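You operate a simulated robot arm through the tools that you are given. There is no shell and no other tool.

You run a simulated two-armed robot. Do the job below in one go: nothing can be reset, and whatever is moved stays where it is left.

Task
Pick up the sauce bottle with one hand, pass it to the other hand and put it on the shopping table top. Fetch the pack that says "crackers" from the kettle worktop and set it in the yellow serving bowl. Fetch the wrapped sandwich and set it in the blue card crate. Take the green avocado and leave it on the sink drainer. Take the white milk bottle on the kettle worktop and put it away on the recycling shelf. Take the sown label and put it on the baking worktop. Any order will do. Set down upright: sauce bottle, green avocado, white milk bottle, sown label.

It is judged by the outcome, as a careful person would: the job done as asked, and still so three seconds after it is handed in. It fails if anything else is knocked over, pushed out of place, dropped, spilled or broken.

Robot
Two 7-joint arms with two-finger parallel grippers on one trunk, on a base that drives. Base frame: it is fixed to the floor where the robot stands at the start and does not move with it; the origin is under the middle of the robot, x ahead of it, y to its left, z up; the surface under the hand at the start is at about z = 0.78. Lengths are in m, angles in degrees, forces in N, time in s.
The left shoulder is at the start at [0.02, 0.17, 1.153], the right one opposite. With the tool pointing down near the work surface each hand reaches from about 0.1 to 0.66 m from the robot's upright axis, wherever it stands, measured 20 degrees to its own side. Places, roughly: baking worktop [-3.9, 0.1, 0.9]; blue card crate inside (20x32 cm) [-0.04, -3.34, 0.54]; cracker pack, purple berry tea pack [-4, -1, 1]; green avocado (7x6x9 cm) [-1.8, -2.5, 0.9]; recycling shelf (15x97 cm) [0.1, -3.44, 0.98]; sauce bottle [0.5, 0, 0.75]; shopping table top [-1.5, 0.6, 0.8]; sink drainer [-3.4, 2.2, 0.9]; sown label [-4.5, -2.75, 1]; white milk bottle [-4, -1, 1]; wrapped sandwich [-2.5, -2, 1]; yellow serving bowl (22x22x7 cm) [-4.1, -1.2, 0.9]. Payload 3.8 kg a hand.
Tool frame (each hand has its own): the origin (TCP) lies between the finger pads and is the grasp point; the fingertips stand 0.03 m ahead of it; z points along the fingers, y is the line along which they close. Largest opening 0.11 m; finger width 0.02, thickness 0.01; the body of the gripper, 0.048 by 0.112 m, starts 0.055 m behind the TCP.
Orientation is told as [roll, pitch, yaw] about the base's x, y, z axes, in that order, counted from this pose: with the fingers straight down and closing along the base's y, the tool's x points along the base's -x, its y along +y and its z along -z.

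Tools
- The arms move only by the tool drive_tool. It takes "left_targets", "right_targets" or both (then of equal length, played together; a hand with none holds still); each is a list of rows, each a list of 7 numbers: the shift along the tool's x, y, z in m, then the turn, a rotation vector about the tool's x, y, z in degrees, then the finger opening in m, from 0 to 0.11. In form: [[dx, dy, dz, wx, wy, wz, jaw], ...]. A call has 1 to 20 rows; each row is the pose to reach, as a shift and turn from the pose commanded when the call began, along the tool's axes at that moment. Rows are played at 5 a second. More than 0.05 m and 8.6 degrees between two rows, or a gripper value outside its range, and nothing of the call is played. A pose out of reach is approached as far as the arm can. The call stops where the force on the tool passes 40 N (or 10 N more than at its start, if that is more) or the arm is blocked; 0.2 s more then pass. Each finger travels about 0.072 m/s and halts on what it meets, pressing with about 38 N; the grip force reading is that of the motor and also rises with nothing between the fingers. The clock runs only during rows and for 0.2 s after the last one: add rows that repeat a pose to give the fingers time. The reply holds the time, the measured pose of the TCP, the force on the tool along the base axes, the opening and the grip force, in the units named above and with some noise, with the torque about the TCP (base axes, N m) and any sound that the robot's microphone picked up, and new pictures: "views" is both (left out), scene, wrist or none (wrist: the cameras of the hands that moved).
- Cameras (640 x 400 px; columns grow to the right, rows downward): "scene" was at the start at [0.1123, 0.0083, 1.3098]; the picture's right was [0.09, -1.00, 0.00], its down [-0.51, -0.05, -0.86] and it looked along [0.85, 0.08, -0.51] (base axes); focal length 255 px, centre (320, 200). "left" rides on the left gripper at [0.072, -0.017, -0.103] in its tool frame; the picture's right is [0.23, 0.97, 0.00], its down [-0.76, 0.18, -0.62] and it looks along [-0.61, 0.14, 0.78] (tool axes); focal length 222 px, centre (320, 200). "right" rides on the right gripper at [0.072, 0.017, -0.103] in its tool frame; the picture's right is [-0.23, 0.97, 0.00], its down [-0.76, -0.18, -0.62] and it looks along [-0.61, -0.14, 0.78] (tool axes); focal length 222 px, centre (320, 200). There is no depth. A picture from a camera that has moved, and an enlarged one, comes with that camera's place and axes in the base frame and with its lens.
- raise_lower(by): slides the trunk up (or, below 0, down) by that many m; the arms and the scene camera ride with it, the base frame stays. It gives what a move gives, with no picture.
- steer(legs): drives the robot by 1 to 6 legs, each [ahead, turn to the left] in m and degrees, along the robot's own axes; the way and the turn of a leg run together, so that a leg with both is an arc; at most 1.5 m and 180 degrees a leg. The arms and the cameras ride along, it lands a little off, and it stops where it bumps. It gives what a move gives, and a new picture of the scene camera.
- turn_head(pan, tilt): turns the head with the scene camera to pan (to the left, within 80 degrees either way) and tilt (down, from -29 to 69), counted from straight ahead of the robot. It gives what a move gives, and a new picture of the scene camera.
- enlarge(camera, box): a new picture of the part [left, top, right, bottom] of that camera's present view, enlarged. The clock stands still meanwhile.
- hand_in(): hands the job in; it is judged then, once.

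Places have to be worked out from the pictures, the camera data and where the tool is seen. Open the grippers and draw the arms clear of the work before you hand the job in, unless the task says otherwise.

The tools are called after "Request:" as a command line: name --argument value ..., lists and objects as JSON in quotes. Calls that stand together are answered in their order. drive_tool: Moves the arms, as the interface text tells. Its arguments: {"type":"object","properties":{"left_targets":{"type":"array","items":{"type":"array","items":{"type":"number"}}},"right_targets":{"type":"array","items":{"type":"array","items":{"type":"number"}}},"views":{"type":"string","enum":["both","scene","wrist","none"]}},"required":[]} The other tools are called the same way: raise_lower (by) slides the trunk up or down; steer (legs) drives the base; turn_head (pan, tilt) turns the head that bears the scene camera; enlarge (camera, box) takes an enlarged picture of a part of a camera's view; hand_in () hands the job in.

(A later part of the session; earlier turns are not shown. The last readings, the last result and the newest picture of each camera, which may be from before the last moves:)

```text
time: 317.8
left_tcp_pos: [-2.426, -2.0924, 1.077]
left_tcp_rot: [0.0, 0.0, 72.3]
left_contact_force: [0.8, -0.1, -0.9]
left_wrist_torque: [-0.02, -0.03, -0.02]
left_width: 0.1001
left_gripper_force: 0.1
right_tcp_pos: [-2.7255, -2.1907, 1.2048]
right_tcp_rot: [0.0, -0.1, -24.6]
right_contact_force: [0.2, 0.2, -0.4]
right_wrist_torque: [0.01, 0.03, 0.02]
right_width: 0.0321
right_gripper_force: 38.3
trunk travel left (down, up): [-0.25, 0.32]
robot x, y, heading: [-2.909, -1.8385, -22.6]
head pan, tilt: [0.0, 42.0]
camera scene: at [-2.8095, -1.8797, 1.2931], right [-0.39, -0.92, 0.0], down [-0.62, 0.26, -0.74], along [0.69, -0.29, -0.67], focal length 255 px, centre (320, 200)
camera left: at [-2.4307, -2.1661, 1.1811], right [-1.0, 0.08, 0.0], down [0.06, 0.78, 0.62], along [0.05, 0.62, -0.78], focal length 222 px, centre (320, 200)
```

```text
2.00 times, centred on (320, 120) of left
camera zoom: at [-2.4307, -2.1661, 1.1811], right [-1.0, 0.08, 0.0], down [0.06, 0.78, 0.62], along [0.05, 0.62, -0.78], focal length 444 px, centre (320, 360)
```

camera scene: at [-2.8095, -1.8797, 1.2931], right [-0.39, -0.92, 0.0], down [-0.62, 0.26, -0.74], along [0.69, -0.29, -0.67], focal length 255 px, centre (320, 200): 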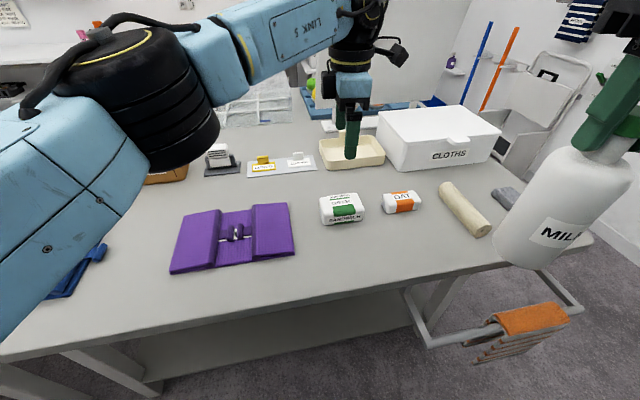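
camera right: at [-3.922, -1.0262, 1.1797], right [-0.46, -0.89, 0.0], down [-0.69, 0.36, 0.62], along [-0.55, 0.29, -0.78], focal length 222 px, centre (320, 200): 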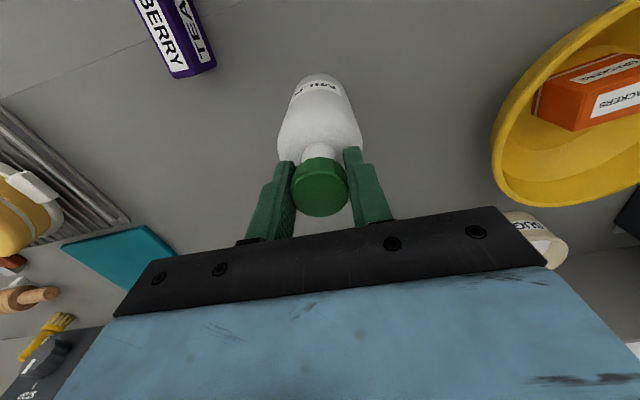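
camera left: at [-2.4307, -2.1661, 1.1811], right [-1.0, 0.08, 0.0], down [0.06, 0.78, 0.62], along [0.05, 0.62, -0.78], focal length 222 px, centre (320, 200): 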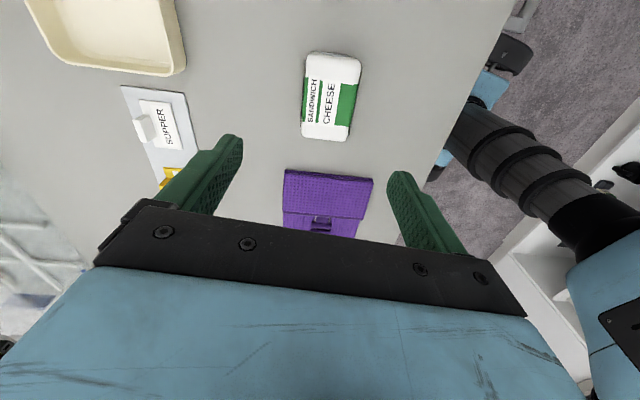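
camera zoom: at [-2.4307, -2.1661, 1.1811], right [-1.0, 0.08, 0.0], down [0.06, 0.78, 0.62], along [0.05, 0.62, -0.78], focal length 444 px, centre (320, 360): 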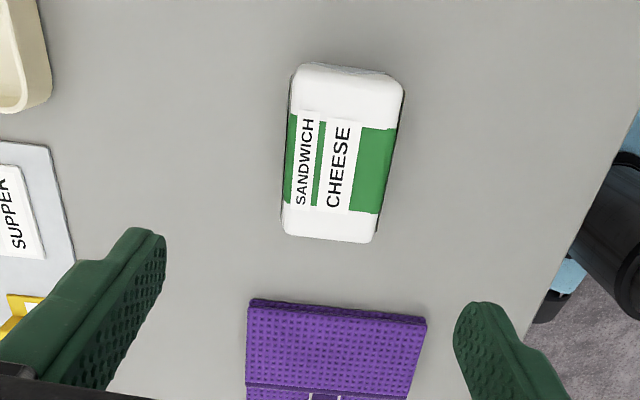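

The hand is over the sandwich; its centre is (−2.436, −2.097). I correct position and yaw, lower over it and close.

Request:
drive_tool --left_targets '[[0.004, 0.004, 0.02, 0, 0, -3.6, 0.1], [0.0074, 0.008, 0.05, 0, 0, -7.2, 0.1], [0.0074, 0.008, 0.09, 0, 0, -7.2, 0.1], [0.0074, 0.008, 0.13, 0, 0, -7.2, 0.1], [0.0074, 0.008, 0.16, 0, 0, -7.2, 0.1], [0.0074, 0.008, 0.16, 0, 0, -7.2, 0.1]]'

Request:
enlarge --camera "scene" --box '[260, 100, 420, 250]'

```text
time: 319.2
left_tcp_pos: [-2.4366, -2.098, 0.9173]
left_tcp_rot: [-0.1, 0.0, 79.4]
left_contact_force: [0.0, 0.0, -0.3]
left_wrist_torque: [-0.01, 0.01, 0.02]
left_width: 0.0999
left_gripper_force: 0.0
right_tcp_pos: [-2.7255, -2.1921, 1.2043]
right_tcp_rot: [0.1, -0.1, -24.5]
right_contact_force: [-0.2, 0.0, 0.6]
right_wrist_torque: [-0.02, 0.0, 0.0]
right_width: 0.0319
right_gripper_force: 38.0
trunk travel left (down, up): [-0.25, 0.32]
robot x, y, heading: [-2.9096, -1.8372, -22.9]
head pan, tilt: [0.0, 42.0]
camera scene: at [-2.8097, -1.8799, 1.2931], right [-0.39, -0.92, 0.0], down [-0.62, 0.26, -0.74], along [0.69, -0.29, -0.67], focal length 255 px, centre (320, 200)
camera left: at [-2.4326, -2.1723, 1.0212], right [-1.0, -0.05, 0.0], down [-0.04, 0.78, 0.62], along [-0.03, 0.62, -0.78], focal length 222 px, centre (320, 200)
```

scene: 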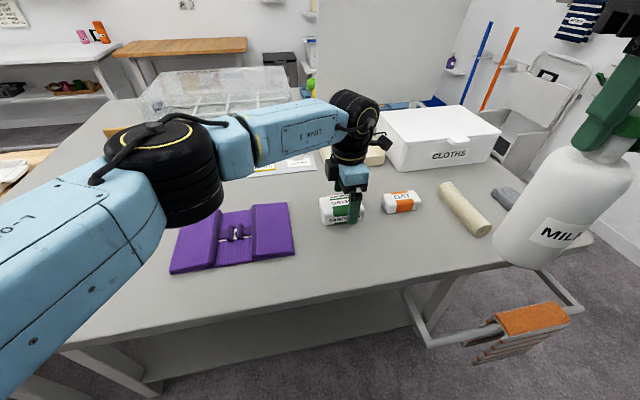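
left: 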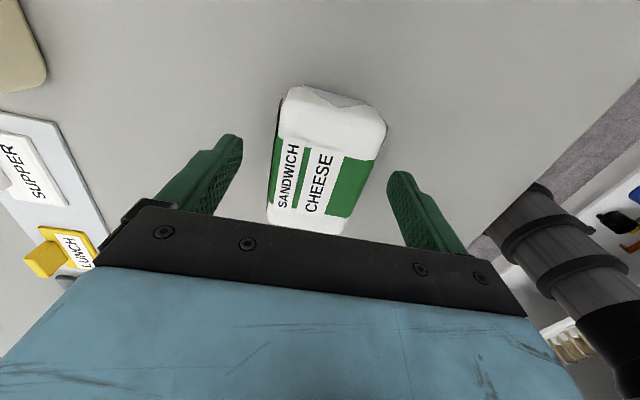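

```text
2.67 times, centred on (340, 175) of scene
camera zoom: at [-2.8097, -1.8799, 1.2931], right [-0.39, -0.92, 0.0], down [-0.62, 0.26, -0.74], along [0.69, -0.29, -0.67], focal length 680 px, centre (267, 267)
```

zoom: 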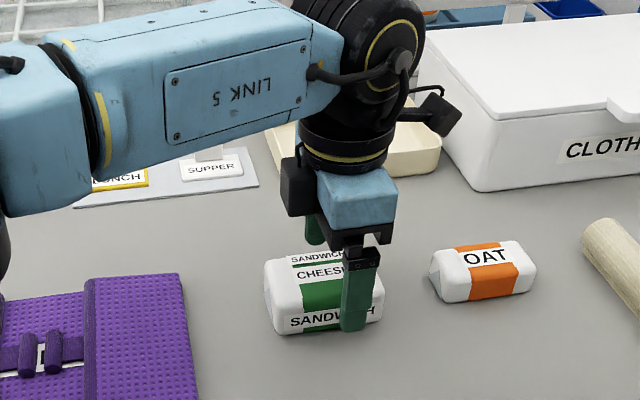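

Well placed. I lower the last 2 cm and close on the sandwich.

Request:
drive_tool --left_targets '[[-0.005, 0, 0.012, 0, 0, 0, 0.1], [-0.006, 0, 0.02, 0, 0, 0, 0.1], [-0.006, 0, 0.02, 0, 0, 0, 0.08], [-0.006, 0, 0.02, 0, 0, 0, 0.06], [-0.006, 0, 0.02, 0, 0, 0, 0.05], [-0.006, 0, 0.02, 0, 0, 0, 0.05], [-0.006, 0, 0.02, 0, 0, 0, 0.05]]'

```text
time: 320.8
left_tcp_pos: [-2.4356, -2.0935, 0.8965]
left_tcp_rot: [-0.1, 0.1, 79.4]
left_contact_force: [-0.4, -0.3, -0.8]
left_wrist_torque: [0.03, 0.01, 0.01]
left_width: 0.0615
left_gripper_force: 37.9
right_tcp_pos: [-2.7263, -2.1915, 1.2045]
right_tcp_rot: [0.0, -0.1, -24.5]
right_contact_force: [0.6, 0.4, 0.2]
right_wrist_torque: [0.0, 0.01, -0.01]
right_width: 0.0319
right_gripper_force: 37.9
trunk travel left (down, up): [-0.25, 0.32]
robot x, y, heading: [-2.9109, -1.8396, -22.9]
head pan, tilt: [0.0, 42.0]
camera scene: at [-2.8095, -1.88, 1.2931], right [-0.39, -0.92, 0.0], down [-0.62, 0.26, -0.74], along [0.69, -0.29, -0.67], focal length 255 px, centre (320, 200)
camera left: at [-2.4312, -2.1664, 1.0012], right [-1.0, -0.05, 0.0], down [-0.04, 0.78, 0.62], along [-0.03, 0.62, -0.78], focal length 222 px, centre (320, 200)
```

scene: 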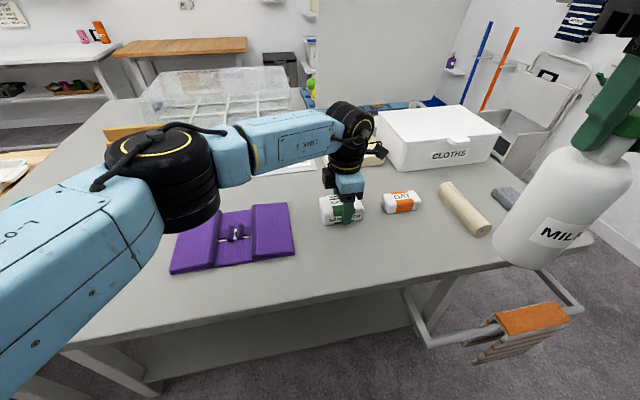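
left: 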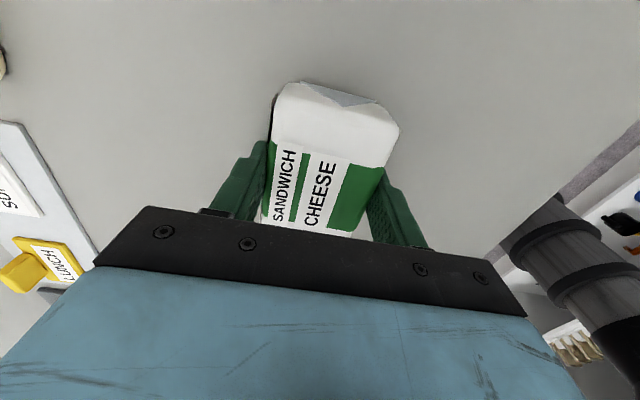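

Gripped at 6.2 cm. I lift 20 cm, then bring the left hand back to its side while unwinding the wrist.

Request:
drive_tool --left_targets '[[0, 0, -0.03, 0, 0, 0, 0.05], [0, 0, -0.07, 0, 0, 0, 0.05], [0, 0, -0.11, 0, 0, 0, 0.05], [0, 0, -0.15, 0, 0, 0, 0.05], [0, 0, -0.19, 0, 0, 0, 0.05], [-0.02, 0.006, -0.21, 0, 0, 7.5, 0.05], [-0.04, 0.012, -0.21, 0, 0, 15, 0.05], [-0.06, 0.018, -0.21, 0, 0, 22.5, 0.05], [-0.08, 0.025, -0.21, 0, 0, 30, 0.05], [-0.1, 0.031, -0.21, 0, 0, 37.5, 0.05], [-0.12, 0.037, -0.21, 0, 0, 45, 0.05], [-0.14, 0.043, -0.21, 0, 0, 52.5, 0.05], [-0.16, 0.05, -0.21, 0, 0, 60, 0.05], [-0.18, 0.056, -0.21, 0, 0, 67.5, 0.05], [-0.2, 0.062, -0.21, 0, 0, 75, 0.05], [-0.22, 0.068, -0.21, 0, 0, 82.5, 0.05], [-0.24, 0.075, -0.21, 0, 0, 90, 0.05], [-0.263, 0.082, -0.21, 0, 0, 98, 0.05], [-0.263, 0.082, -0.21, 0, 0, 102, 0.05]]' --views "scene"

```text
time: 324.8
left_tcp_pos: [-2.4679, -1.8179, 1.1092]
left_tcp_rot: [0.0, 0.1, -22.7]
left_contact_force: [0.6, 0.6, -0.8]
left_wrist_torque: [0.02, -0.01, 0.03]
left_width: 0.0615
left_gripper_force: 38.2
right_tcp_pos: [-2.725, -2.1925, 1.2048]
right_tcp_rot: [0.1, 0.0, -24.4]
right_contact_force: [-0.3, -0.2, -0.8]
right_wrist_torque: [-0.03, 0.02, 0.0]
right_width: 0.0321
right_gripper_force: 38.5
trunk travel left (down, up): [-0.25, 0.32]
robot x, y, heading: [-2.9082, -1.8381, -22.8]
head pan, tilt: [0.0, 42.0]
camera scene: at [-2.8095, -1.8805, 1.293], right [-0.39, -0.92, 0.0], down [-0.62, 0.26, -0.74], along [0.69, -0.29, -0.67], focal length 255 px, centre (320, 200)
```

scene: 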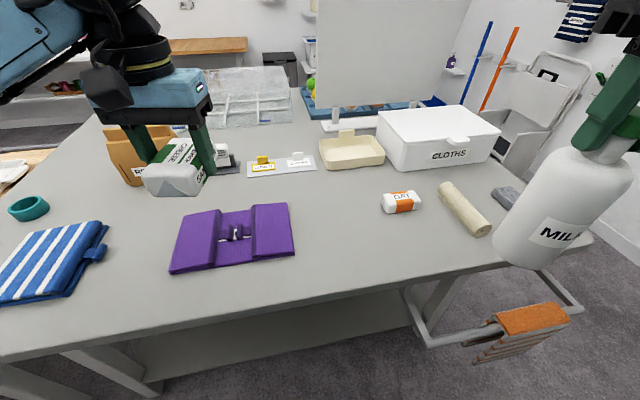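

Sandwich in the left hand, milk in the right. I back off and drive south around the bench end toward the recycling corner.

Request:
steer --legs '[[-0.3, 0], [0, -67], [1.42, 0], [0, 88]]'

Request:
turn_head --pan 0 --tilt 25

```text
time: 340.2
left_tcp_pos: [-2.7982, -2.9479, 1.1087]
left_tcp_rot: [0.0, 0.1, -1.8]
left_contact_force: [0.1, -1.0, -1.1]
left_wrist_torque: [-0.01, -0.03, -0.02]
left_width: 0.0613
left_gripper_force: 38.2
right_tcp_pos: [-2.9059, -3.3877, 1.204]
right_tcp_rot: [0.0, -0.1, -3.8]
right_contact_force: [0.8, 0.1, -1.2]
right_wrist_torque: [0.0, 0.0, 0.05]
right_width: 0.0319
right_gripper_force: 37.7
trunk travel left (down, up): [-0.25, 0.32]
robot x, y, heading: [-3.198, -3.123, -2.2]
head pan, tilt: [0.0, 42.0]
camera scene: at [-3.0957, -3.1271, 1.2931], right [-0.03, -1.0, 0.0], down [-0.67, 0.02, -0.74], along [0.74, -0.03, -0.67], focal length 255 px, centre (320, 200)
```

scene: 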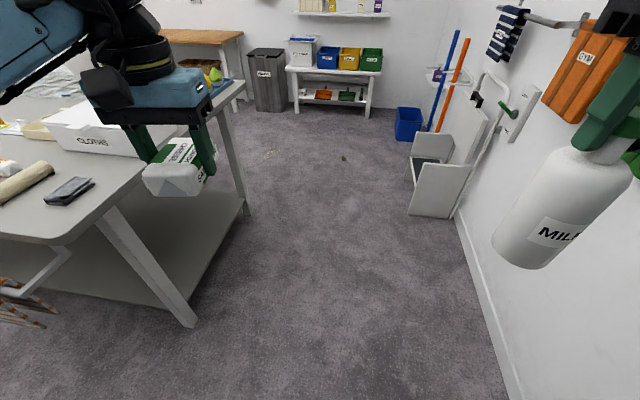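

```text
time: 341.0
left_tcp_pos: [-2.7982, -2.9483, 1.1085]
left_tcp_rot: [0.0, 0.1, -1.9]
left_contact_force: [-0.1, 0.5, -1.6]
left_wrist_torque: [-0.02, -0.01, -0.01]
left_width: 0.0615
left_gripper_force: 38.2
right_tcp_pos: [-2.9059, -3.3879, 1.2045]
right_tcp_rot: [0.0, -0.1, -3.7]
right_contact_force: [0.6, -0.1, -0.4]
right_wrist_torque: [-0.04, 0.02, 0.0]
right_width: 0.032
right_gripper_force: 38.3
trunk travel left (down, up): [-0.25, 0.32]
robot x, y, heading: [-3.2028, -3.1199, -2.0]
head pan, tilt: [0.0, 25.0]
camera scene: at [-3.0872, -3.1275, 1.3193], right [-0.03, -1.0, 0.0], down [-0.42, 0.01, -0.91], along [0.91, -0.03, -0.42], focal length 255 px, centre (320, 200)
```

scene: 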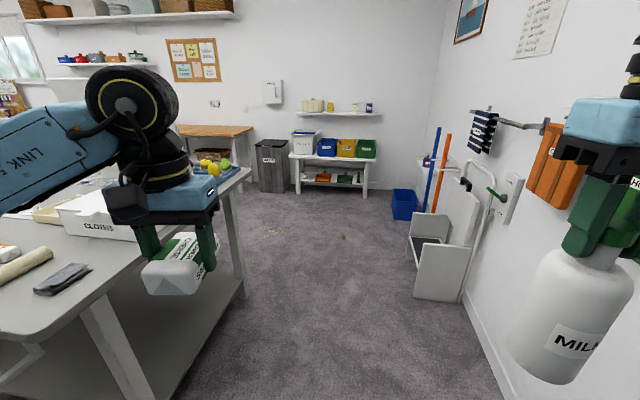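

Before driving on I check the marks on the floor ahead.

Request:
enlarge --camera "scene" --box '[240, 200, 400, 280]'

Request:
enlarge --camera "scene" --box '[260, 80, 440, 220]'

```text
4.00 times, centred on (320, 240) of scene
camera zoom: at [-3.0872, -3.1275, 1.3193], right [-0.03, -1.0, 0.0], down [-0.42, 0.01, -0.91], along [0.91, -0.03, -0.42], focal length 1020 px, centre (320, 40)
```

zoom: 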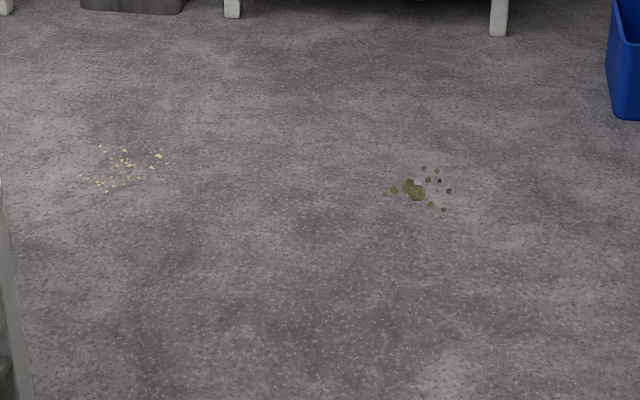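

```text
2.86 times, centred on (350, 150) of scene
camera zoom: at [-3.0872, -3.1275, 1.3193], right [-0.03, -1.0, 0.0], down [-0.42, 0.01, -0.91], along [0.91, -0.03, -0.42], focal length 729 px, centre (234, 343)
```

zoom: 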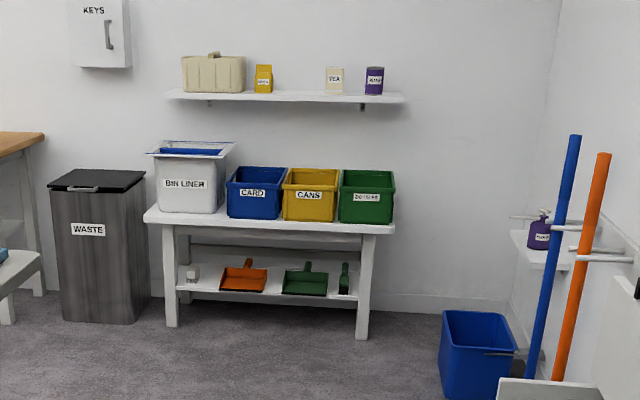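

The marks are only crumbs. The blue "CARD" crate stands on the low table, the recycling shelf above it with a free gap between the yellow pack and the TEA tin. I drive east toward it.

Request:
steer --legs '[[0, -6], [1.4, 0], [0, 12], [0.7, 0]]'

Request:
turn_head --pan 0 --tilt 22

```text
time: 352.6
left_tcp_pos: [-0.7548, -3.0727, 1.1088]
left_tcp_rot: [0.1, 0.0, 3.6]
left_contact_force: [0.2, 0.5, -1.6]
left_wrist_torque: [-0.01, 0.03, 0.02]
left_width: 0.0611
left_gripper_force: 38.0
right_tcp_pos: [-0.8228, -3.5212, 1.2053]
right_tcp_rot: [-0.1, -0.1, 1.4]
right_contact_force: [-0.5, 0.5, -1.0]
right_wrist_torque: [0.01, 0.0, 0.04]
right_width: 0.0317
right_gripper_force: 38.2
trunk travel left (down, up): [-0.25, 0.32]
robot x, y, heading: [-1.1394, -3.2875, 3.1]
head pan, tilt: [0.0, 25.0]
camera scene: at [-1.0263, -3.2779, 1.3193], right [0.06, -1.0, 0.0], down [-0.42, -0.02, -0.91], along [0.9, 0.05, -0.42], focal length 255 px, centre (320, 200)
```

scene: 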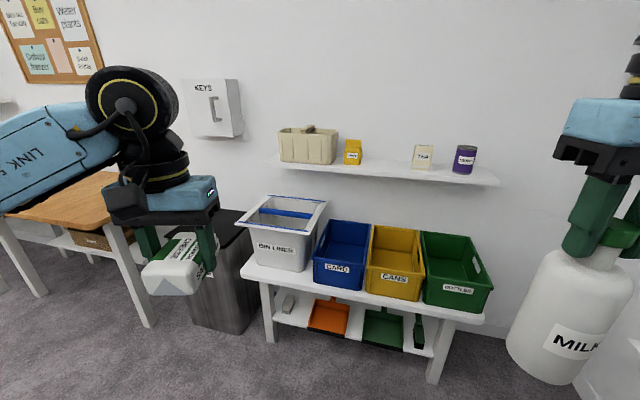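

```text
time: 353.2
left_tcp_pos: [-0.7547, -3.0732, 1.1085]
left_tcp_rot: [0.0, 0.0, 3.5]
left_contact_force: [-0.2, -0.2, -0.8]
left_wrist_torque: [-0.01, 0.0, 0.04]
left_width: 0.0614
left_gripper_force: 38.0
right_tcp_pos: [-0.8248, -3.5217, 1.2043]
right_tcp_rot: [0.1, -0.1, 1.5]
right_contact_force: [-0.3, 0.0, -0.5]
right_wrist_torque: [0.01, 0.03, -0.03]
right_width: 0.032
right_gripper_force: 38.3
trunk travel left (down, up): [-0.25, 0.32]
robot x, y, heading: [-1.1395, -3.2851, 3.3]
head pan, tilt: [0.0, 22.0]
camera scene: at [-1.0261, -3.2779, 1.3242], right [0.06, -1.0, 0.0], down [-0.37, -0.02, -0.93], along [0.93, 0.05, -0.37], focal length 255 px, centre (320, 200)
```

scene: 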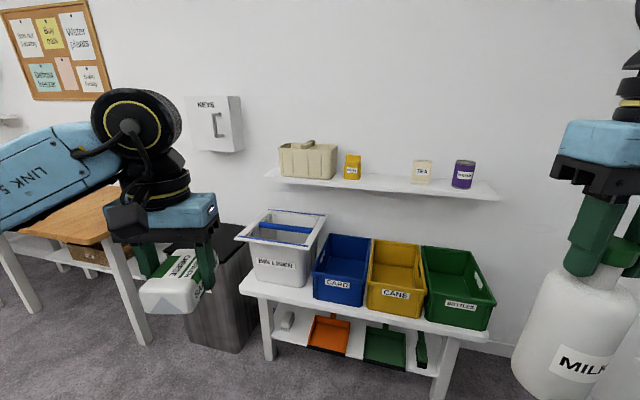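

The wall, table and shelf are turned about 12° to my frame. A good stance for both jobs is about (−0.50, −3.18), heading −12°; I drive there.

Request:
steer --legs '[[0, 6], [0.62, 0], [0, -21]]'

Request:
turn_head --pan -5 --tilt 30

```text
time: 358.4
left_tcp_pos: [-0.1, -3.084, 1.1086]
left_tcp_rot: [0.0, 0.0, -12.0]
left_contact_force: [0.2, -0.3, -0.8]
left_wrist_torque: [0.04, -0.02, -0.04]
left_width: 0.0611
left_gripper_force: 38.3
right_tcp_pos: [-0.286, -3.4977, 1.2058]
right_tcp_rot: [0.1, 0.0, -14.1]
right_contact_force: [-0.5, -0.1, -1.1]
right_wrist_torque: [0.04, -0.06, -0.03]
right_width: 0.0315
right_gripper_force: 37.7
trunk travel left (down, up): [-0.25, 0.32]
robot x, y, heading: [-0.5267, -3.187, -11.7]
head pan, tilt: [0.0, 22.0]
camera scene: at [-0.4157, -3.2092, 1.3242], right [-0.21, -0.98, 0.0], down [-0.37, 0.08, -0.93], along [0.91, -0.2, -0.37], focal length 255 px, centre (320, 200)
```

scene: 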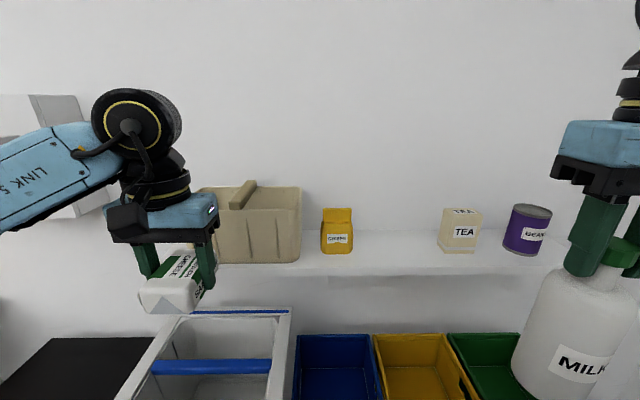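

```text
time: 359.1
left_tcp_pos: [-0.099, -3.0826, 1.1088]
left_tcp_rot: [0.0, 0.0, -12.0]
left_contact_force: [-0.2, 0.9, -1.2]
left_wrist_torque: [0.05, -0.01, 0.01]
left_width: 0.0614
left_gripper_force: 38.5
right_tcp_pos: [-0.2863, -3.4988, 1.2035]
right_tcp_rot: [0.0, 0.0, -14.0]
right_contact_force: [0.9, 0.8, -0.9]
right_wrist_torque: [-0.02, 0.01, 0.01]
right_width: 0.0317
right_gripper_force: 37.4
trunk travel left (down, up): [-0.25, 0.32]
robot x, y, heading: [-0.5265, -3.1831, -12.3]
head pan, tilt: [-5.0, 30.0]
camera scene: at [-0.4199, -3.2158, 1.3114], right [-0.3, -0.96, 0.0], down [-0.48, 0.15, -0.87], along [0.83, -0.26, -0.5], focal length 255 px, centre (320, 200)
```

scene: 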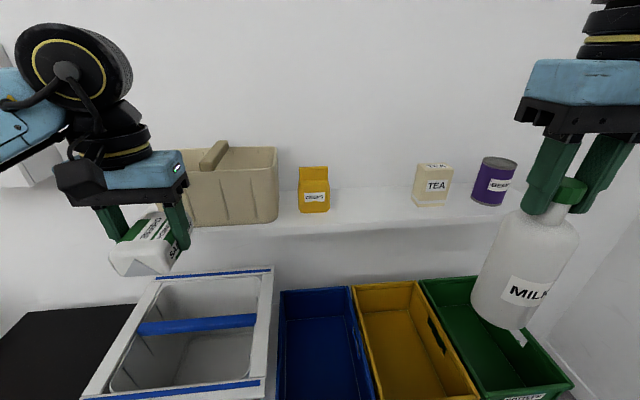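

From here the free gap on the shelf is centred near (0.06, −3.50). To gain reach at that height I raise the trunk by 0.28 m.

Request:
raise_lower --by 0.28

Request:
turn_head --pan -15 --tilt 45

```text
time: 361.9
left_tcp_pos: [-0.0997, -3.0848, 1.3894]
left_tcp_rot: [0.0, 0.0, -12.0]
left_contact_force: [0.3, 0.2, -0.4]
left_wrist_torque: [0.01, 0.01, 0.01]
left_width: 0.0615
left_gripper_force: 38.0
right_tcp_pos: [-0.2844, -3.497, 1.4847]
right_tcp_rot: [0.0, -0.1, -14.0]
right_contact_force: [-0.5, 0.3, -1.0]
right_wrist_torque: [-0.02, 0.02, 0.02]
right_width: 0.0315
right_gripper_force: 38.2
trunk travel left (down, up): [-0.53, 0.04]
robot x, y, heading: [-0.5314, -3.1825, -12.1]
head pan, tilt: [-5.0, 30.0]
```

```text
time: 362.7
left_tcp_pos: [-0.1005, -3.0831, 1.3894]
left_tcp_rot: [0.0, 0.0, -12.0]
left_contact_force: [0.6, 0.6, -1.0]
left_wrist_torque: [-0.01, -0.03, 0.01]
left_width: 0.0612
left_gripper_force: 37.9
right_tcp_pos: [-0.2863, -3.4984, 1.4851]
right_tcp_rot: [0.0, -0.1, -13.9]
right_contact_force: [0.7, 0.6, -0.1]
right_wrist_torque: [0.06, 0.02, -0.04]
right_width: 0.0316
right_gripper_force: 37.8
trunk travel left (down, up): [-0.53, 0.04]
robot x, y, heading: [-0.5282, -3.1834, -12.2]
head pan, tilt: [-15.0, 45.0]
camera scene: at [-0.434, -3.2263, 1.5688], right [-0.46, -0.89, 0.0], down [-0.63, 0.32, -0.71], along [0.63, -0.32, -0.71], focal length 255 px, centre (320, 200)
```

scene: 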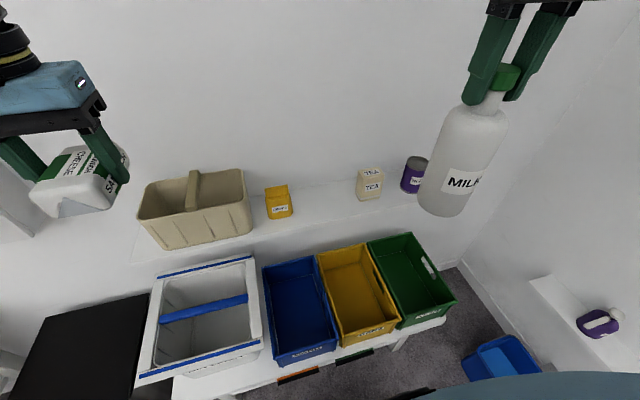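

Triangulating both views: shelf top at z ≈ 0.985, its front edge about (−0.03, −3.46) at the gap, and the middle of the free gap at (0.043, −3.50). I move the milk over it, still high above.

Request:
drive_tool --right_targets '[[-0.02, 0.005, 0.03, 0, 0, 0, 0.015], [-0.05, 0.012, 0.06, 0, 0, 0, 0.015], [-0.08, 0.02, 0.09, 0, 0, 0, 0.015], [-0.115, 0.028, 0.12, 0, 0, 0, 0.015], [-0.15, 0.037, 0.15, 0, 0, 0, 0.015], [-0.185, 0.046, 0.18, 0, 0, 0, 0.015], [-0.22, 0.055, 0.2, 0, 0, 0, 0.015], [-0.255, 0.063, 0.215, 0, 0, 0, 0.015], [-0.29, 0.072, 0.215, 0, 0, 0, 0.015], [-0.319, 0.0796, 0.215, 0, 0, 0, 0.015], [-0.319, 0.0796, 0.215, 0, 0, 0, 0.015]]'

Request:
enlarge --camera "scene" --box '[240, 90, 460, 270]'

```text
time: 365.1
left_tcp_pos: [-0.1002, -3.0837, 1.3891]
left_tcp_rot: [0.1, 0.0, -12.0]
left_contact_force: [0.0, -0.1, -0.4]
left_wrist_torque: [0.04, 0.01, -0.01]
left_width: 0.0614
left_gripper_force: 38.6
right_tcp_pos: [0.0432, -3.497, 1.2696]
right_tcp_rot: [0.1, -0.1, -14.0]
right_contact_force: [0.1, -1.5, -0.3]
right_wrist_torque: [0.01, 0.01, 0.03]
right_width: 0.0316
right_gripper_force: 38.0
trunk travel left (down, up): [-0.53, 0.04]
robot x, y, heading: [-0.5281, -3.1821, -12.2]
head pan, tilt: [-15.0, 45.0]
camera scene: at [-0.4346, -3.2274, 1.5688], right [-0.46, -0.89, 0.0], down [-0.63, 0.32, -0.71], along [0.63, -0.32, -0.71], focal length 255 px, centre (320, 200)
camera right: at [-0.0236, -3.4649, 1.3741], right [0.46, 0.89, 0.0], down [0.69, -0.36, 0.62], along [0.56, -0.28, -0.78], focal length 222 px, centre (320, 200)
```

scene: 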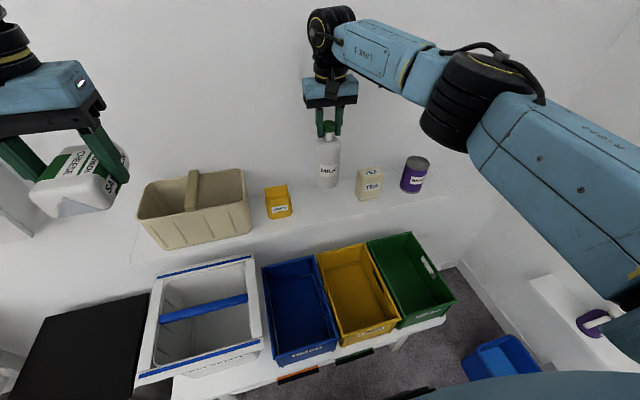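
right: 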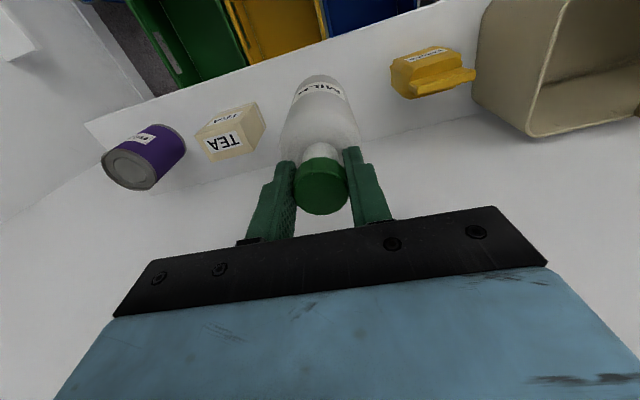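

```text
2.22 times, centred on (350, 180) of scene
camera zoom: at [-0.4346, -3.2274, 1.5688], right [-0.46, -0.89, 0.0], down [-0.63, 0.32, -0.71], along [0.63, -0.32, -0.71], focal length 567 px, centre (253, 244)
```

zoom: 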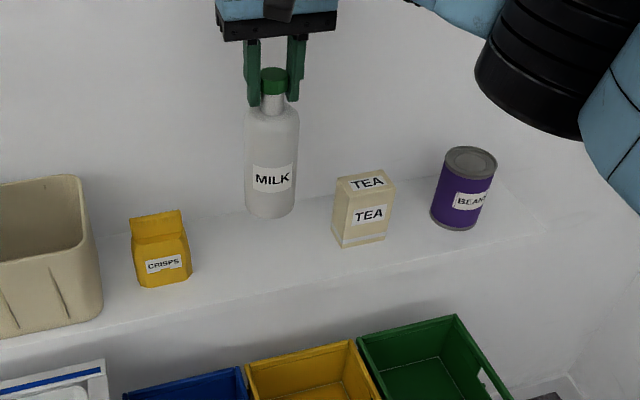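

The wrist view shows the shelf edge closer than thought: the bottle should go 3 cm further in. I shift it and lower part-way.

Request:
drive_tool --right_targets '[[-0.015, 0, 0, 0, 0, 0, 0.015], [-0.03, 0.0007, 0.0, 0, 0, 0, 0.015], [-0.03, 0.0007, 0.03, 0, 0, 0, 0.015], [-0.03, 0.0007, 0.06, 0, 0, 0, 0.015], [-0.03, 0.0007, 0.085, 0, 0, 0, 0.015], [-0.03, 0.0007, 0.085, 0, 0, 0, 0.015]]'

Request:
enlarge --camera "scene" --box '[240, 90, 460, 270]'

```text
time: 366.5
left_tcp_pos: [-0.0989, -3.0831, 1.3883]
left_tcp_rot: [0.0, 0.0, -12.0]
left_contact_force: [0.4, -0.1, -1.4]
left_wrist_torque: [-0.02, 0.0, -0.01]
left_width: 0.0612
left_gripper_force: 37.4
right_tcp_pos: [0.0555, -3.5028, 1.1881]
right_tcp_rot: [0.0, -0.1, -14.1]
right_contact_force: [-0.3, -0.3, 0.8]
right_wrist_torque: [0.02, 0.04, 0.01]
right_width: 0.0318
right_gripper_force: 38.7
right hand out of reach, approached as far as the arm can: row 2, 3, 4, 5, 6
trunk travel left (down, up): [-0.53, 0.04]
robot x, y, heading: [-0.5292, -3.1788, -12.2]
head pan, tilt: [-15.0, 45.0]
camera scene: at [-0.4338, -3.2258, 1.5688], right [-0.46, -0.89, 0.0], down [-0.63, 0.32, -0.71], along [0.63, -0.32, -0.71], focal length 255 px, centre (320, 200)
camera right: at [-0.0115, -3.4703, 1.2935], right [0.46, 0.89, 0.0], down [0.69, -0.36, 0.62], along [0.56, -0.28, -0.78], focal length 222 px, centre (320, 200)
```

scene: 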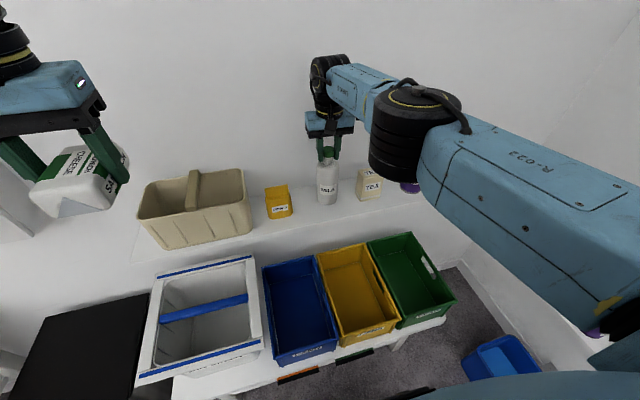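
right: 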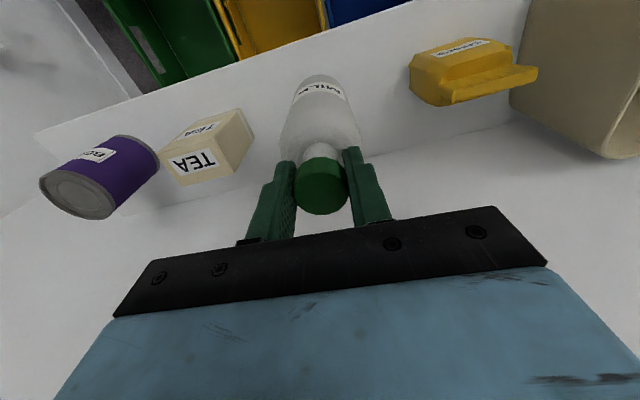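

```text
2.22 times, centred on (350, 180) of scene
camera zoom: at [-0.4338, -3.2258, 1.5688], right [-0.46, -0.89, 0.0], down [-0.63, 0.32, -0.71], along [0.63, -0.32, -0.71], focal length 567 px, centre (253, 244)
```

zoom: 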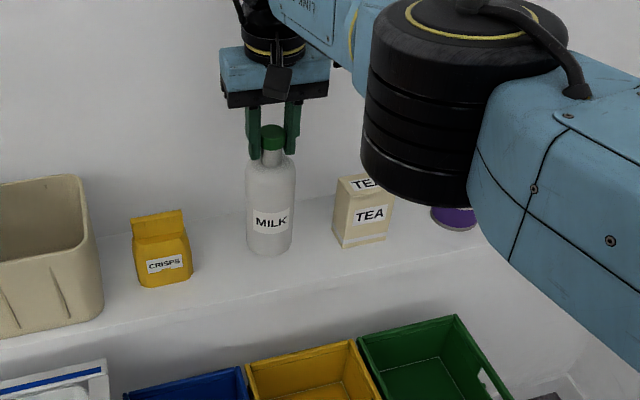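

At its reach limit the bottle is about 6 cm behind the shelf's front edge — well on the 15 cm deep shelf and between its neighbours. I lower it in small steps.

Request:
drive_tool --right_targets '[[0, 0, 0.008, 0, 0, 0, 0.015], [0, 0, 0.015, 0, 0, 0, 0.015], [0, 0, 0.015, 0, 0, 0, 0.015]]' --views "none"

Request:
drive_tool --right_targets '[[0, 0, 0.004, 0, 0, 0, 0.015], [0, 0, 0.007, 0, 0, 0, 0.015], [0, 0, 0.007, 0, 0, 0, 0.015]]' --views "none"

```text
time: 367.3
left_tcp_pos: [-0.0993, -3.0834, 1.3879]
left_tcp_rot: [0.0, 0.0, -12.1]
left_contact_force: [-0.8, -0.1, -1.8]
left_wrist_torque: [0.02, -0.04, 0.03]
left_width: 0.0617
left_gripper_force: 38.3
right_tcp_pos: [0.0556, -3.5057, 1.1747]
right_tcp_rot: [0.0, -0.1, -14.0]
right_contact_force: [0.2, -0.5, -0.3]
right_wrist_torque: [0.0, -0.01, -0.02]
right_width: 0.0315
right_gripper_force: 37.8
trunk travel left (down, up): [-0.53, 0.04]
robot x, y, heading: [-0.5274, -3.1859, -12.0]
head pan, tilt: [-15.0, 45.0]
```

```text
time: 368.1
left_tcp_pos: [-0.0991, -3.0834, 1.389]
left_tcp_rot: [0.0, 0.0, -11.9]
left_contact_force: [-0.2, 0.2, 0.2]
left_wrist_torque: [-0.01, 0.01, -0.02]
left_width: 0.0613
left_gripper_force: 38.0
right_tcp_pos: [0.053, -3.5039, 1.1676]
right_tcp_rot: [-0.1, 0.0, -14.0]
right_contact_force: [-1.6, 0.8, -0.9]
right_wrist_torque: [-0.02, 0.01, 0.01]
right_width: 0.0315
right_gripper_force: 37.9
trunk travel left (down, up): [-0.53, 0.04]
robot x, y, heading: [-0.5224, -3.1866, -12.2]
head pan, tilt: [-15.0, 45.0]
```

Request:
drive_tool --right_targets '[[0, 0, 0.003, 0, 0, 0, 0.015], [0, 0, 0.005, 0, 0, 0, 0.015], [0, 0, 0.005, 0, 0, 0, 0.015]]' --views "none"

Request:
drive_tool --right_targets '[[0, 0, 0.003, 0, 0, 0, 0.015], [0, 0, 0.005, 0, 0, 0, 0.015], [0, 0, 0.005, 0, 0, 0, 0.015]]' --views "none"

Request:
enlarge --camera "scene" --box '[280, 130, 400, 230]'

```text
time: 368.9
left_tcp_pos: [-0.0996, -3.0837, 1.3893]
left_tcp_rot: [-0.1, 0.0, -11.9]
left_contact_force: [0.0, 0.2, -1.0]
left_wrist_torque: [-0.02, -0.01, -0.01]
left_width: 0.0611
left_gripper_force: 37.9
right_tcp_pos: [0.0525, -3.5037, 1.1617]
right_tcp_rot: [0.1, -0.1, -14.1]
right_contact_force: [0.1, 0.0, -0.5]
right_wrist_torque: [-0.01, -0.02, -0.03]
right_width: 0.0317
right_gripper_force: 37.9
trunk travel left (down, up): [-0.53, 0.04]
robot x, y, heading: [-0.5281, -3.1875, -12.4]
head pan, tilt: [-15.0, 45.0]
```

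```text
time: 369.7
left_tcp_pos: [-0.101, -3.0837, 1.3888]
left_tcp_rot: [-0.1, -0.1, -12.0]
left_contact_force: [0.3, -0.6, -1.1]
left_wrist_torque: [-0.02, -0.02, -0.02]
left_width: 0.0614
left_gripper_force: 37.9
right_tcp_pos: [0.0518, -3.5044, 1.1595]
right_tcp_rot: [0.1, -0.2, -14.0]
right_contact_force: [1.4, -2.0, 14.1]
right_wrist_torque: [-0.33, -0.18, 0.05]
right_width: 0.0314
right_gripper_force: 38.6
right hand out of reach, approached as far as the arm can: row 1, 2, 3
trunk travel left (down, up): [-0.53, 0.04]
robot x, y, heading: [-0.5296, -3.1868, -11.8]
head pan, tilt: [-15.0, 45.0]
```

```text
4.00 times, centred on (340, 180) of scene
camera zoom: at [-0.4351, -3.2258, 1.569], right [-0.46, -0.89, 0.0], down [-0.63, 0.32, -0.71], along [0.63, -0.32, -0.71], focal length 1020 px, centre (240, 280)
```

zoom: 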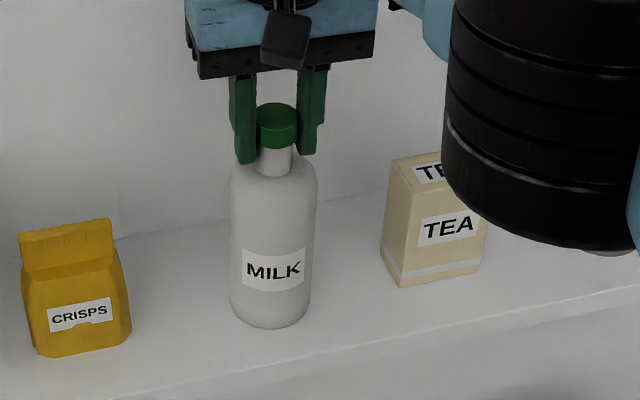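

The milk stands on the shelf (14 N). I open the fingers and rise straight up.

Request:
drive_tool --right_targets '[[0, 0, -0.002, 0, 0, 0, 0.015], [0, 0, -0.002, 0, 0, 0, 0.04], [0, 0, -0.002, 0, 0, 0, 0.065], [0, 0, -0.002, 0, 0, 0, 0.08], [0, 0, -0.002, 0, 0, 0, 0.08], [0, 0, -0.02, 0, 0, 0, 0.08], [0, 0, -0.05, 0, 0, 0, 0.08], [0, 0, -0.09, 0, 0, 0, 0.08], [0, 0, -0.13, 0, 0, 0, 0.08]]'

Request:
enlarge --camera "scene" --box '[260, 110, 420, 250]'

```text
time: 371.7
left_tcp_pos: [-0.1012, -3.0833, 1.389]
left_tcp_rot: [-0.1, 0.0, -11.9]
left_contact_force: [0.5, -0.5, -1.2]
left_wrist_torque: [-0.03, -0.02, -0.02]
left_width: 0.0614
left_gripper_force: 37.9
right_tcp_pos: [0.0535, -3.5034, 1.2883]
right_tcp_rot: [-0.1, 0.0, -14.0]
right_contact_force: [0.0, 1.4, 0.1]
right_wrist_torque: [-0.02, -0.04, 0.0]
right_width: 0.0799
right_gripper_force: 0.2
right hand out of reach, approached as far as the arm can: row 8, 9
trunk travel left (down, up): [-0.53, 0.04]
robot x, y, heading: [-0.5319, -3.187, -12.2]
head pan, tilt: [-15.0, 45.0]
camera scene: at [-0.4345, -3.226, 1.5688], right [-0.46, -0.89, 0.0], down [-0.63, 0.32, -0.71], along [0.63, -0.32, -0.71], focal length 255 px, centre (320, 200)
camera right: at [-0.0128, -3.4709, 1.3933], right [0.46, 0.89, 0.0], down [0.7, -0.36, 0.62], along [0.55, -0.28, -0.78], focal length 222 px, centre (320, 200)
```

scene: 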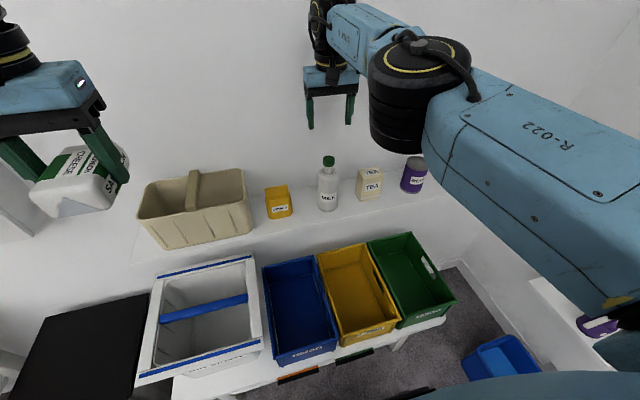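
right: 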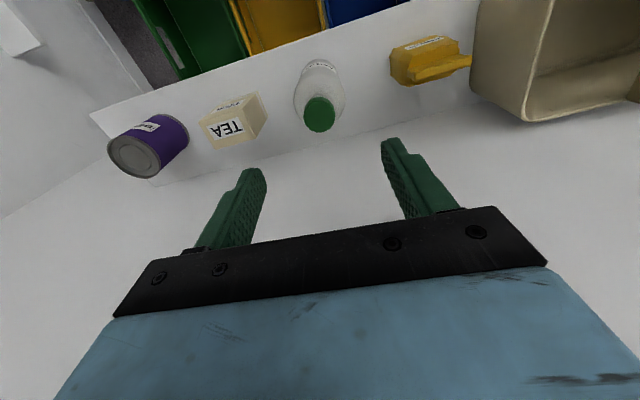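

```text
2.86 times, centred on (340, 180) of scene
camera zoom: at [-0.4345, -3.226, 1.5688], right [-0.46, -0.89, 0.0], down [-0.63, 0.32, -0.71], along [0.63, -0.32, -0.71], focal length 729 px, centre (263, 257)
```

zoom: 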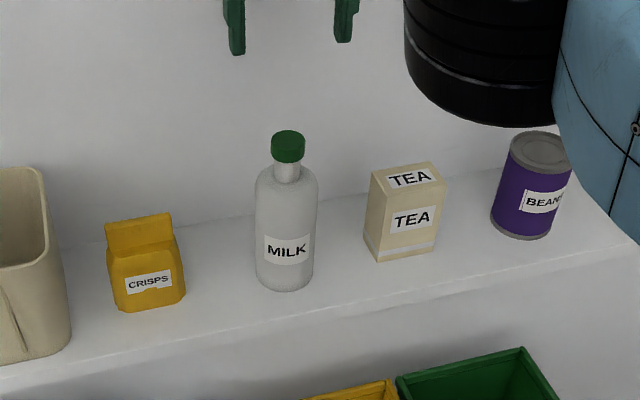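

The milk stands upright on the recycling shelf. I withdraw the right hand, and bring the sandwich over the blue crate's centre, about (−0.085, −3.316), still high.

Request:
drive_tool --right_targets '[[0.035, -0.01, 0, 0, 0, 0, 0.08], [0.07, -0.02, 0, 0, 0, 0, 0.08], [0.105, -0.03, 0, 0, 0, 0, 0.08], [0.14, -0.04, 0, 0, 0, 0, 0.08], [0.175, -0.05, 0, 0, 0, 0, 0.08], [0.21, -0.06, 0, 0, 0, 0, 0.08], [0.245, -0.07, 0, 0, 0, 0, 0.08], [0.28, -0.08, 0, 0, 0, 0, 0.08], [0.31, -0.09, 0, 0, 0, 0, 0.08], [0.334, -0.092, 0, 0, 0, 0, 0.08]]' --views "none"

Request:
drive_tool --left_targets '[[-0.01, -0.035, 0, 0, 0, 0, 0.05], [-0.02, -0.07, 0, 0, 0, 0, 0.05], [-0.03, -0.105, 0, 0, 0, 0, 0.05], [-0.04, -0.14, 0, 0, 0, 0, 0.05], [-0.05, -0.175, 0, 0, 0, 0, 0.05], [-0.06, -0.21, 0, 0, 0, 0, 0.05], [-0.063, -0.225, 0, 0, 0, 0, 0.05], [-0.063, -0.225, 0, 0, 0, 0, 0.05]]'

```text
time: 373.9
left_tcp_pos: [-0.1002, -3.0831, 1.3887]
left_tcp_rot: [-0.1, 0.0, -12.1]
left_contact_force: [0.4, -1.5, 0.0]
left_wrist_torque: [-0.03, -0.01, 0.0]
left_width: 0.0613
left_gripper_force: 38.2
right_tcp_pos: [0.0547, -3.5042, 1.2875]
right_tcp_rot: [0.0, 0.0, -14.0]
right_contact_force: [-1.2, -0.2, 0.2]
right_wrist_torque: [-0.02, 0.0, -0.02]
right_width: 0.0797
right_gripper_force: 0.1
right hand out of reach, approached as far as the arm can: row 1, 2, 3, 4, 5, 6, 7, 8, 9, 10
trunk travel left (down, up): [-0.53, 0.04]
robot x, y, heading: [-0.5281, -3.1812, -12.4]
head pan, tilt: [-15.0, 45.0]
```

```text
time: 375.7
left_tcp_pos: [-0.0849, -3.3156, 1.39]
left_tcp_rot: [0.0, 0.0, -12.0]
left_contact_force: [0.4, 0.2, -1.3]
left_wrist_torque: [0.03, -0.04, 0.01]
left_width: 0.0615
left_gripper_force: 38.4
right_tcp_pos: [0.0549, -3.505, 1.2883]
right_tcp_rot: [0.0, 0.0, -14.0]
right_contact_force: [-0.2, 0.6, -0.2]
right_wrist_torque: [-0.01, 0.0, -0.02]
right_width: 0.0802
right_gripper_force: 0.1
trunk travel left (down, up): [-0.53, 0.04]
robot x, y, heading: [-0.528, -3.1821, -12.2]
head pan, tilt: [-15.0, 45.0]
camera scene: at [-0.4338, -3.226, 1.5688], right [-0.46, -0.89, 0.0], down [-0.63, 0.32, -0.71], along [0.63, -0.32, -0.71], focal length 255 px, centre (320, 200)
camera left: at [-0.16, -3.3166, 1.4932], right [-0.02, 1.0, 0.0], down [0.78, 0.02, 0.62], along [0.62, 0.01, -0.78], focal length 222 px, centre (320, 200)
```

scene: 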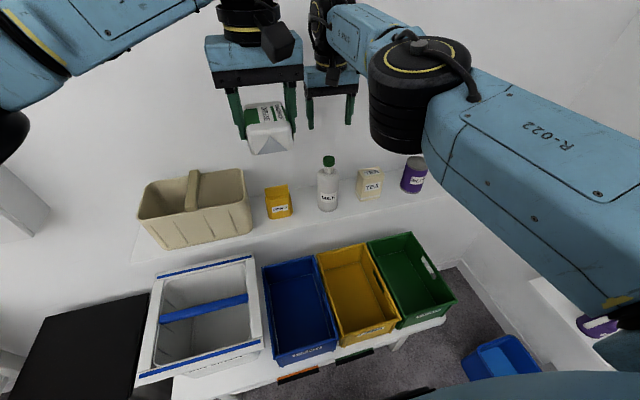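
left: 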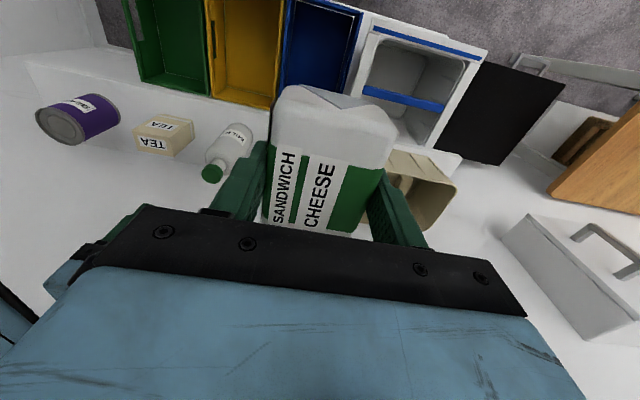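

The sandwich is over the crate, but the right hand did not move — it sits at its reach limit. I try small steps down and back with it to free it.

Request:
drive_tool --right_targets '[[0.0, 0, 0.01, 0, 0, 0, 0.08], [0.005, 0, 0.02, 0, 0, 0, 0.08], [0.015, 0, 0.03, 0, 0, 0, 0.08], [0.03, 0, 0.035, 0, 0, 0, 0.08], [0.05, -0.005, 0.035, 0, 0, 0, 0.08]]' --views "scene"

```text
time: 376.9
left_tcp_pos: [-0.0853, -3.3159, 1.3894]
left_tcp_rot: [-0.1, 0.0, -12.0]
left_contact_force: [0.0, 1.3, -0.9]
left_wrist_torque: [-0.04, 0.02, 0.03]
left_width: 0.061
left_gripper_force: 37.5
right_tcp_pos: [0.0563, -3.504, 1.2639]
right_tcp_rot: [0.0, 0.0, -14.0]
right_contact_force: [-0.1, -0.1, 0.6]
right_wrist_torque: [0.0, -0.05, -0.01]
right_width: 0.08
right_gripper_force: 0.1
right hand out of reach, approached as far as the arm can: row 2, 3, 4, 5
trunk travel left (down, up): [-0.53, 0.04]
robot x, y, heading: [-0.5311, -3.1863, -11.9]
head pan, tilt: [-15.0, 45.0]
camera scene: at [-0.434, -3.2264, 1.5688], right [-0.46, -0.89, 0.0], down [-0.63, 0.32, -0.71], along [0.63, -0.32, -0.71], focal length 255 px, centre (320, 200)
```

scene: 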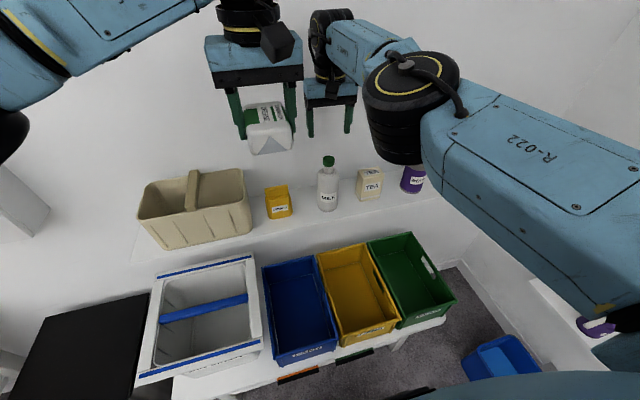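

It moves down but not straight back, likely a stretched-arm singularity. I try going sideways to the right, then back.

Request:
drive_tool --right_targets '[[0.0, -0.02, 0, 0, 0, 0, 0.08], [0.005, -0.04, 0, 0, 0, 0, 0.08], [0.01, -0.06, 0, 0, 0, 0, 0.08], [0.02, -0.08, 0, 0, 0, 0, 0.08], [0.04, -0.1, 0, 0, 0, 0, 0.08]]' --views "none"

```text
time: 378.1
left_tcp_pos: [-0.0863, -3.3145, 1.3891]
left_tcp_rot: [-0.1, 0.0, -12.0]
left_contact_force: [0.6, 0.5, -1.1]
left_wrist_torque: [-0.01, -0.03, 0.02]
left_width: 0.0614
left_gripper_force: 38.4
right_tcp_pos: [0.0489, -3.5431, 1.2616]
right_tcp_rot: [-0.8, 0.3, -17.5]
right_contact_force: [0.8, 0.6, -0.1]
right_wrist_torque: [-0.01, 0.05, 0.0]
right_width: 0.0802
right_gripper_force: 0.0
right hand out of reach, approached as far as the arm can: row 1, 2, 3, 4, 5
trunk travel left (down, up): [-0.53, 0.04]
robot x, y, heading: [-0.5258, -3.186, -12.2]
head pan, tilt: [-15.0, 45.0]
```

Still pinned along the reach arc. I pitch the tool forward step by step, which brings the wrist back and should bend the elbow again.

Request:
drive_tool --right_targets '[[0, 0, 0, 0, -7, 0, 0.08], [0, 0, 0, 0, -14, 0, 0.08], [0.005, 0, -0.005, 0, -21, 0, 0.08], [0.02, 0, -0.01, 0, -28, 0, 0.08], [0.05, 0, -0.02, 0, -32, 0, 0.08], [0.08, 0, -0.02, 0, -32, 0, 0.08]]' --views "scene"

```text
time: 379.5
left_tcp_pos: [-0.0865, -3.3161, 1.39]
left_tcp_rot: [0.0, 0.0, -12.1]
left_contact_force: [-1.4, -0.2, -1.1]
left_wrist_torque: [0.0, 0.0, 0.0]
left_width: 0.0614
left_gripper_force: 37.6
right_tcp_pos: [-0.0275, -3.5181, 1.2817]
right_tcp_rot: [-0.6, -31.9, -17.2]
right_contact_force: [0.9, 0.4, 0.2]
right_wrist_torque: [-0.01, -0.02, -0.01]
right_width: 0.0798
right_gripper_force: 0.0
right hand out of reach, approached as far as the arm can: row 1, 2
trunk travel left (down, up): [-0.53, 0.04]
robot x, y, heading: [-0.529, -3.186, -12.2]
head pan, tilt: [-15.0, 45.0]
camera scene: at [-0.4349, -3.2264, 1.5688], right [-0.46, -0.89, 0.0], down [-0.63, 0.32, -0.71], along [0.63, -0.32, -0.71], focal length 255 px, centre (320, 200)
```

scene: 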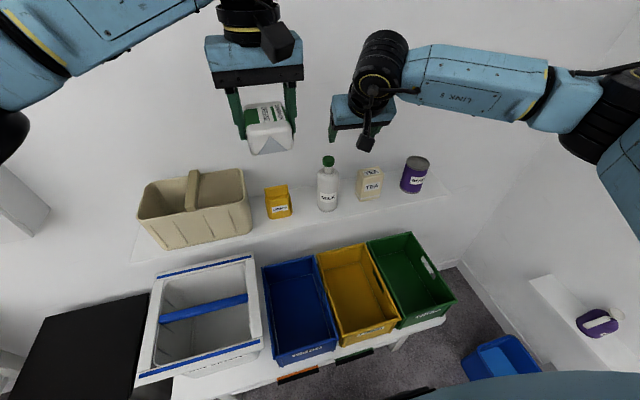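

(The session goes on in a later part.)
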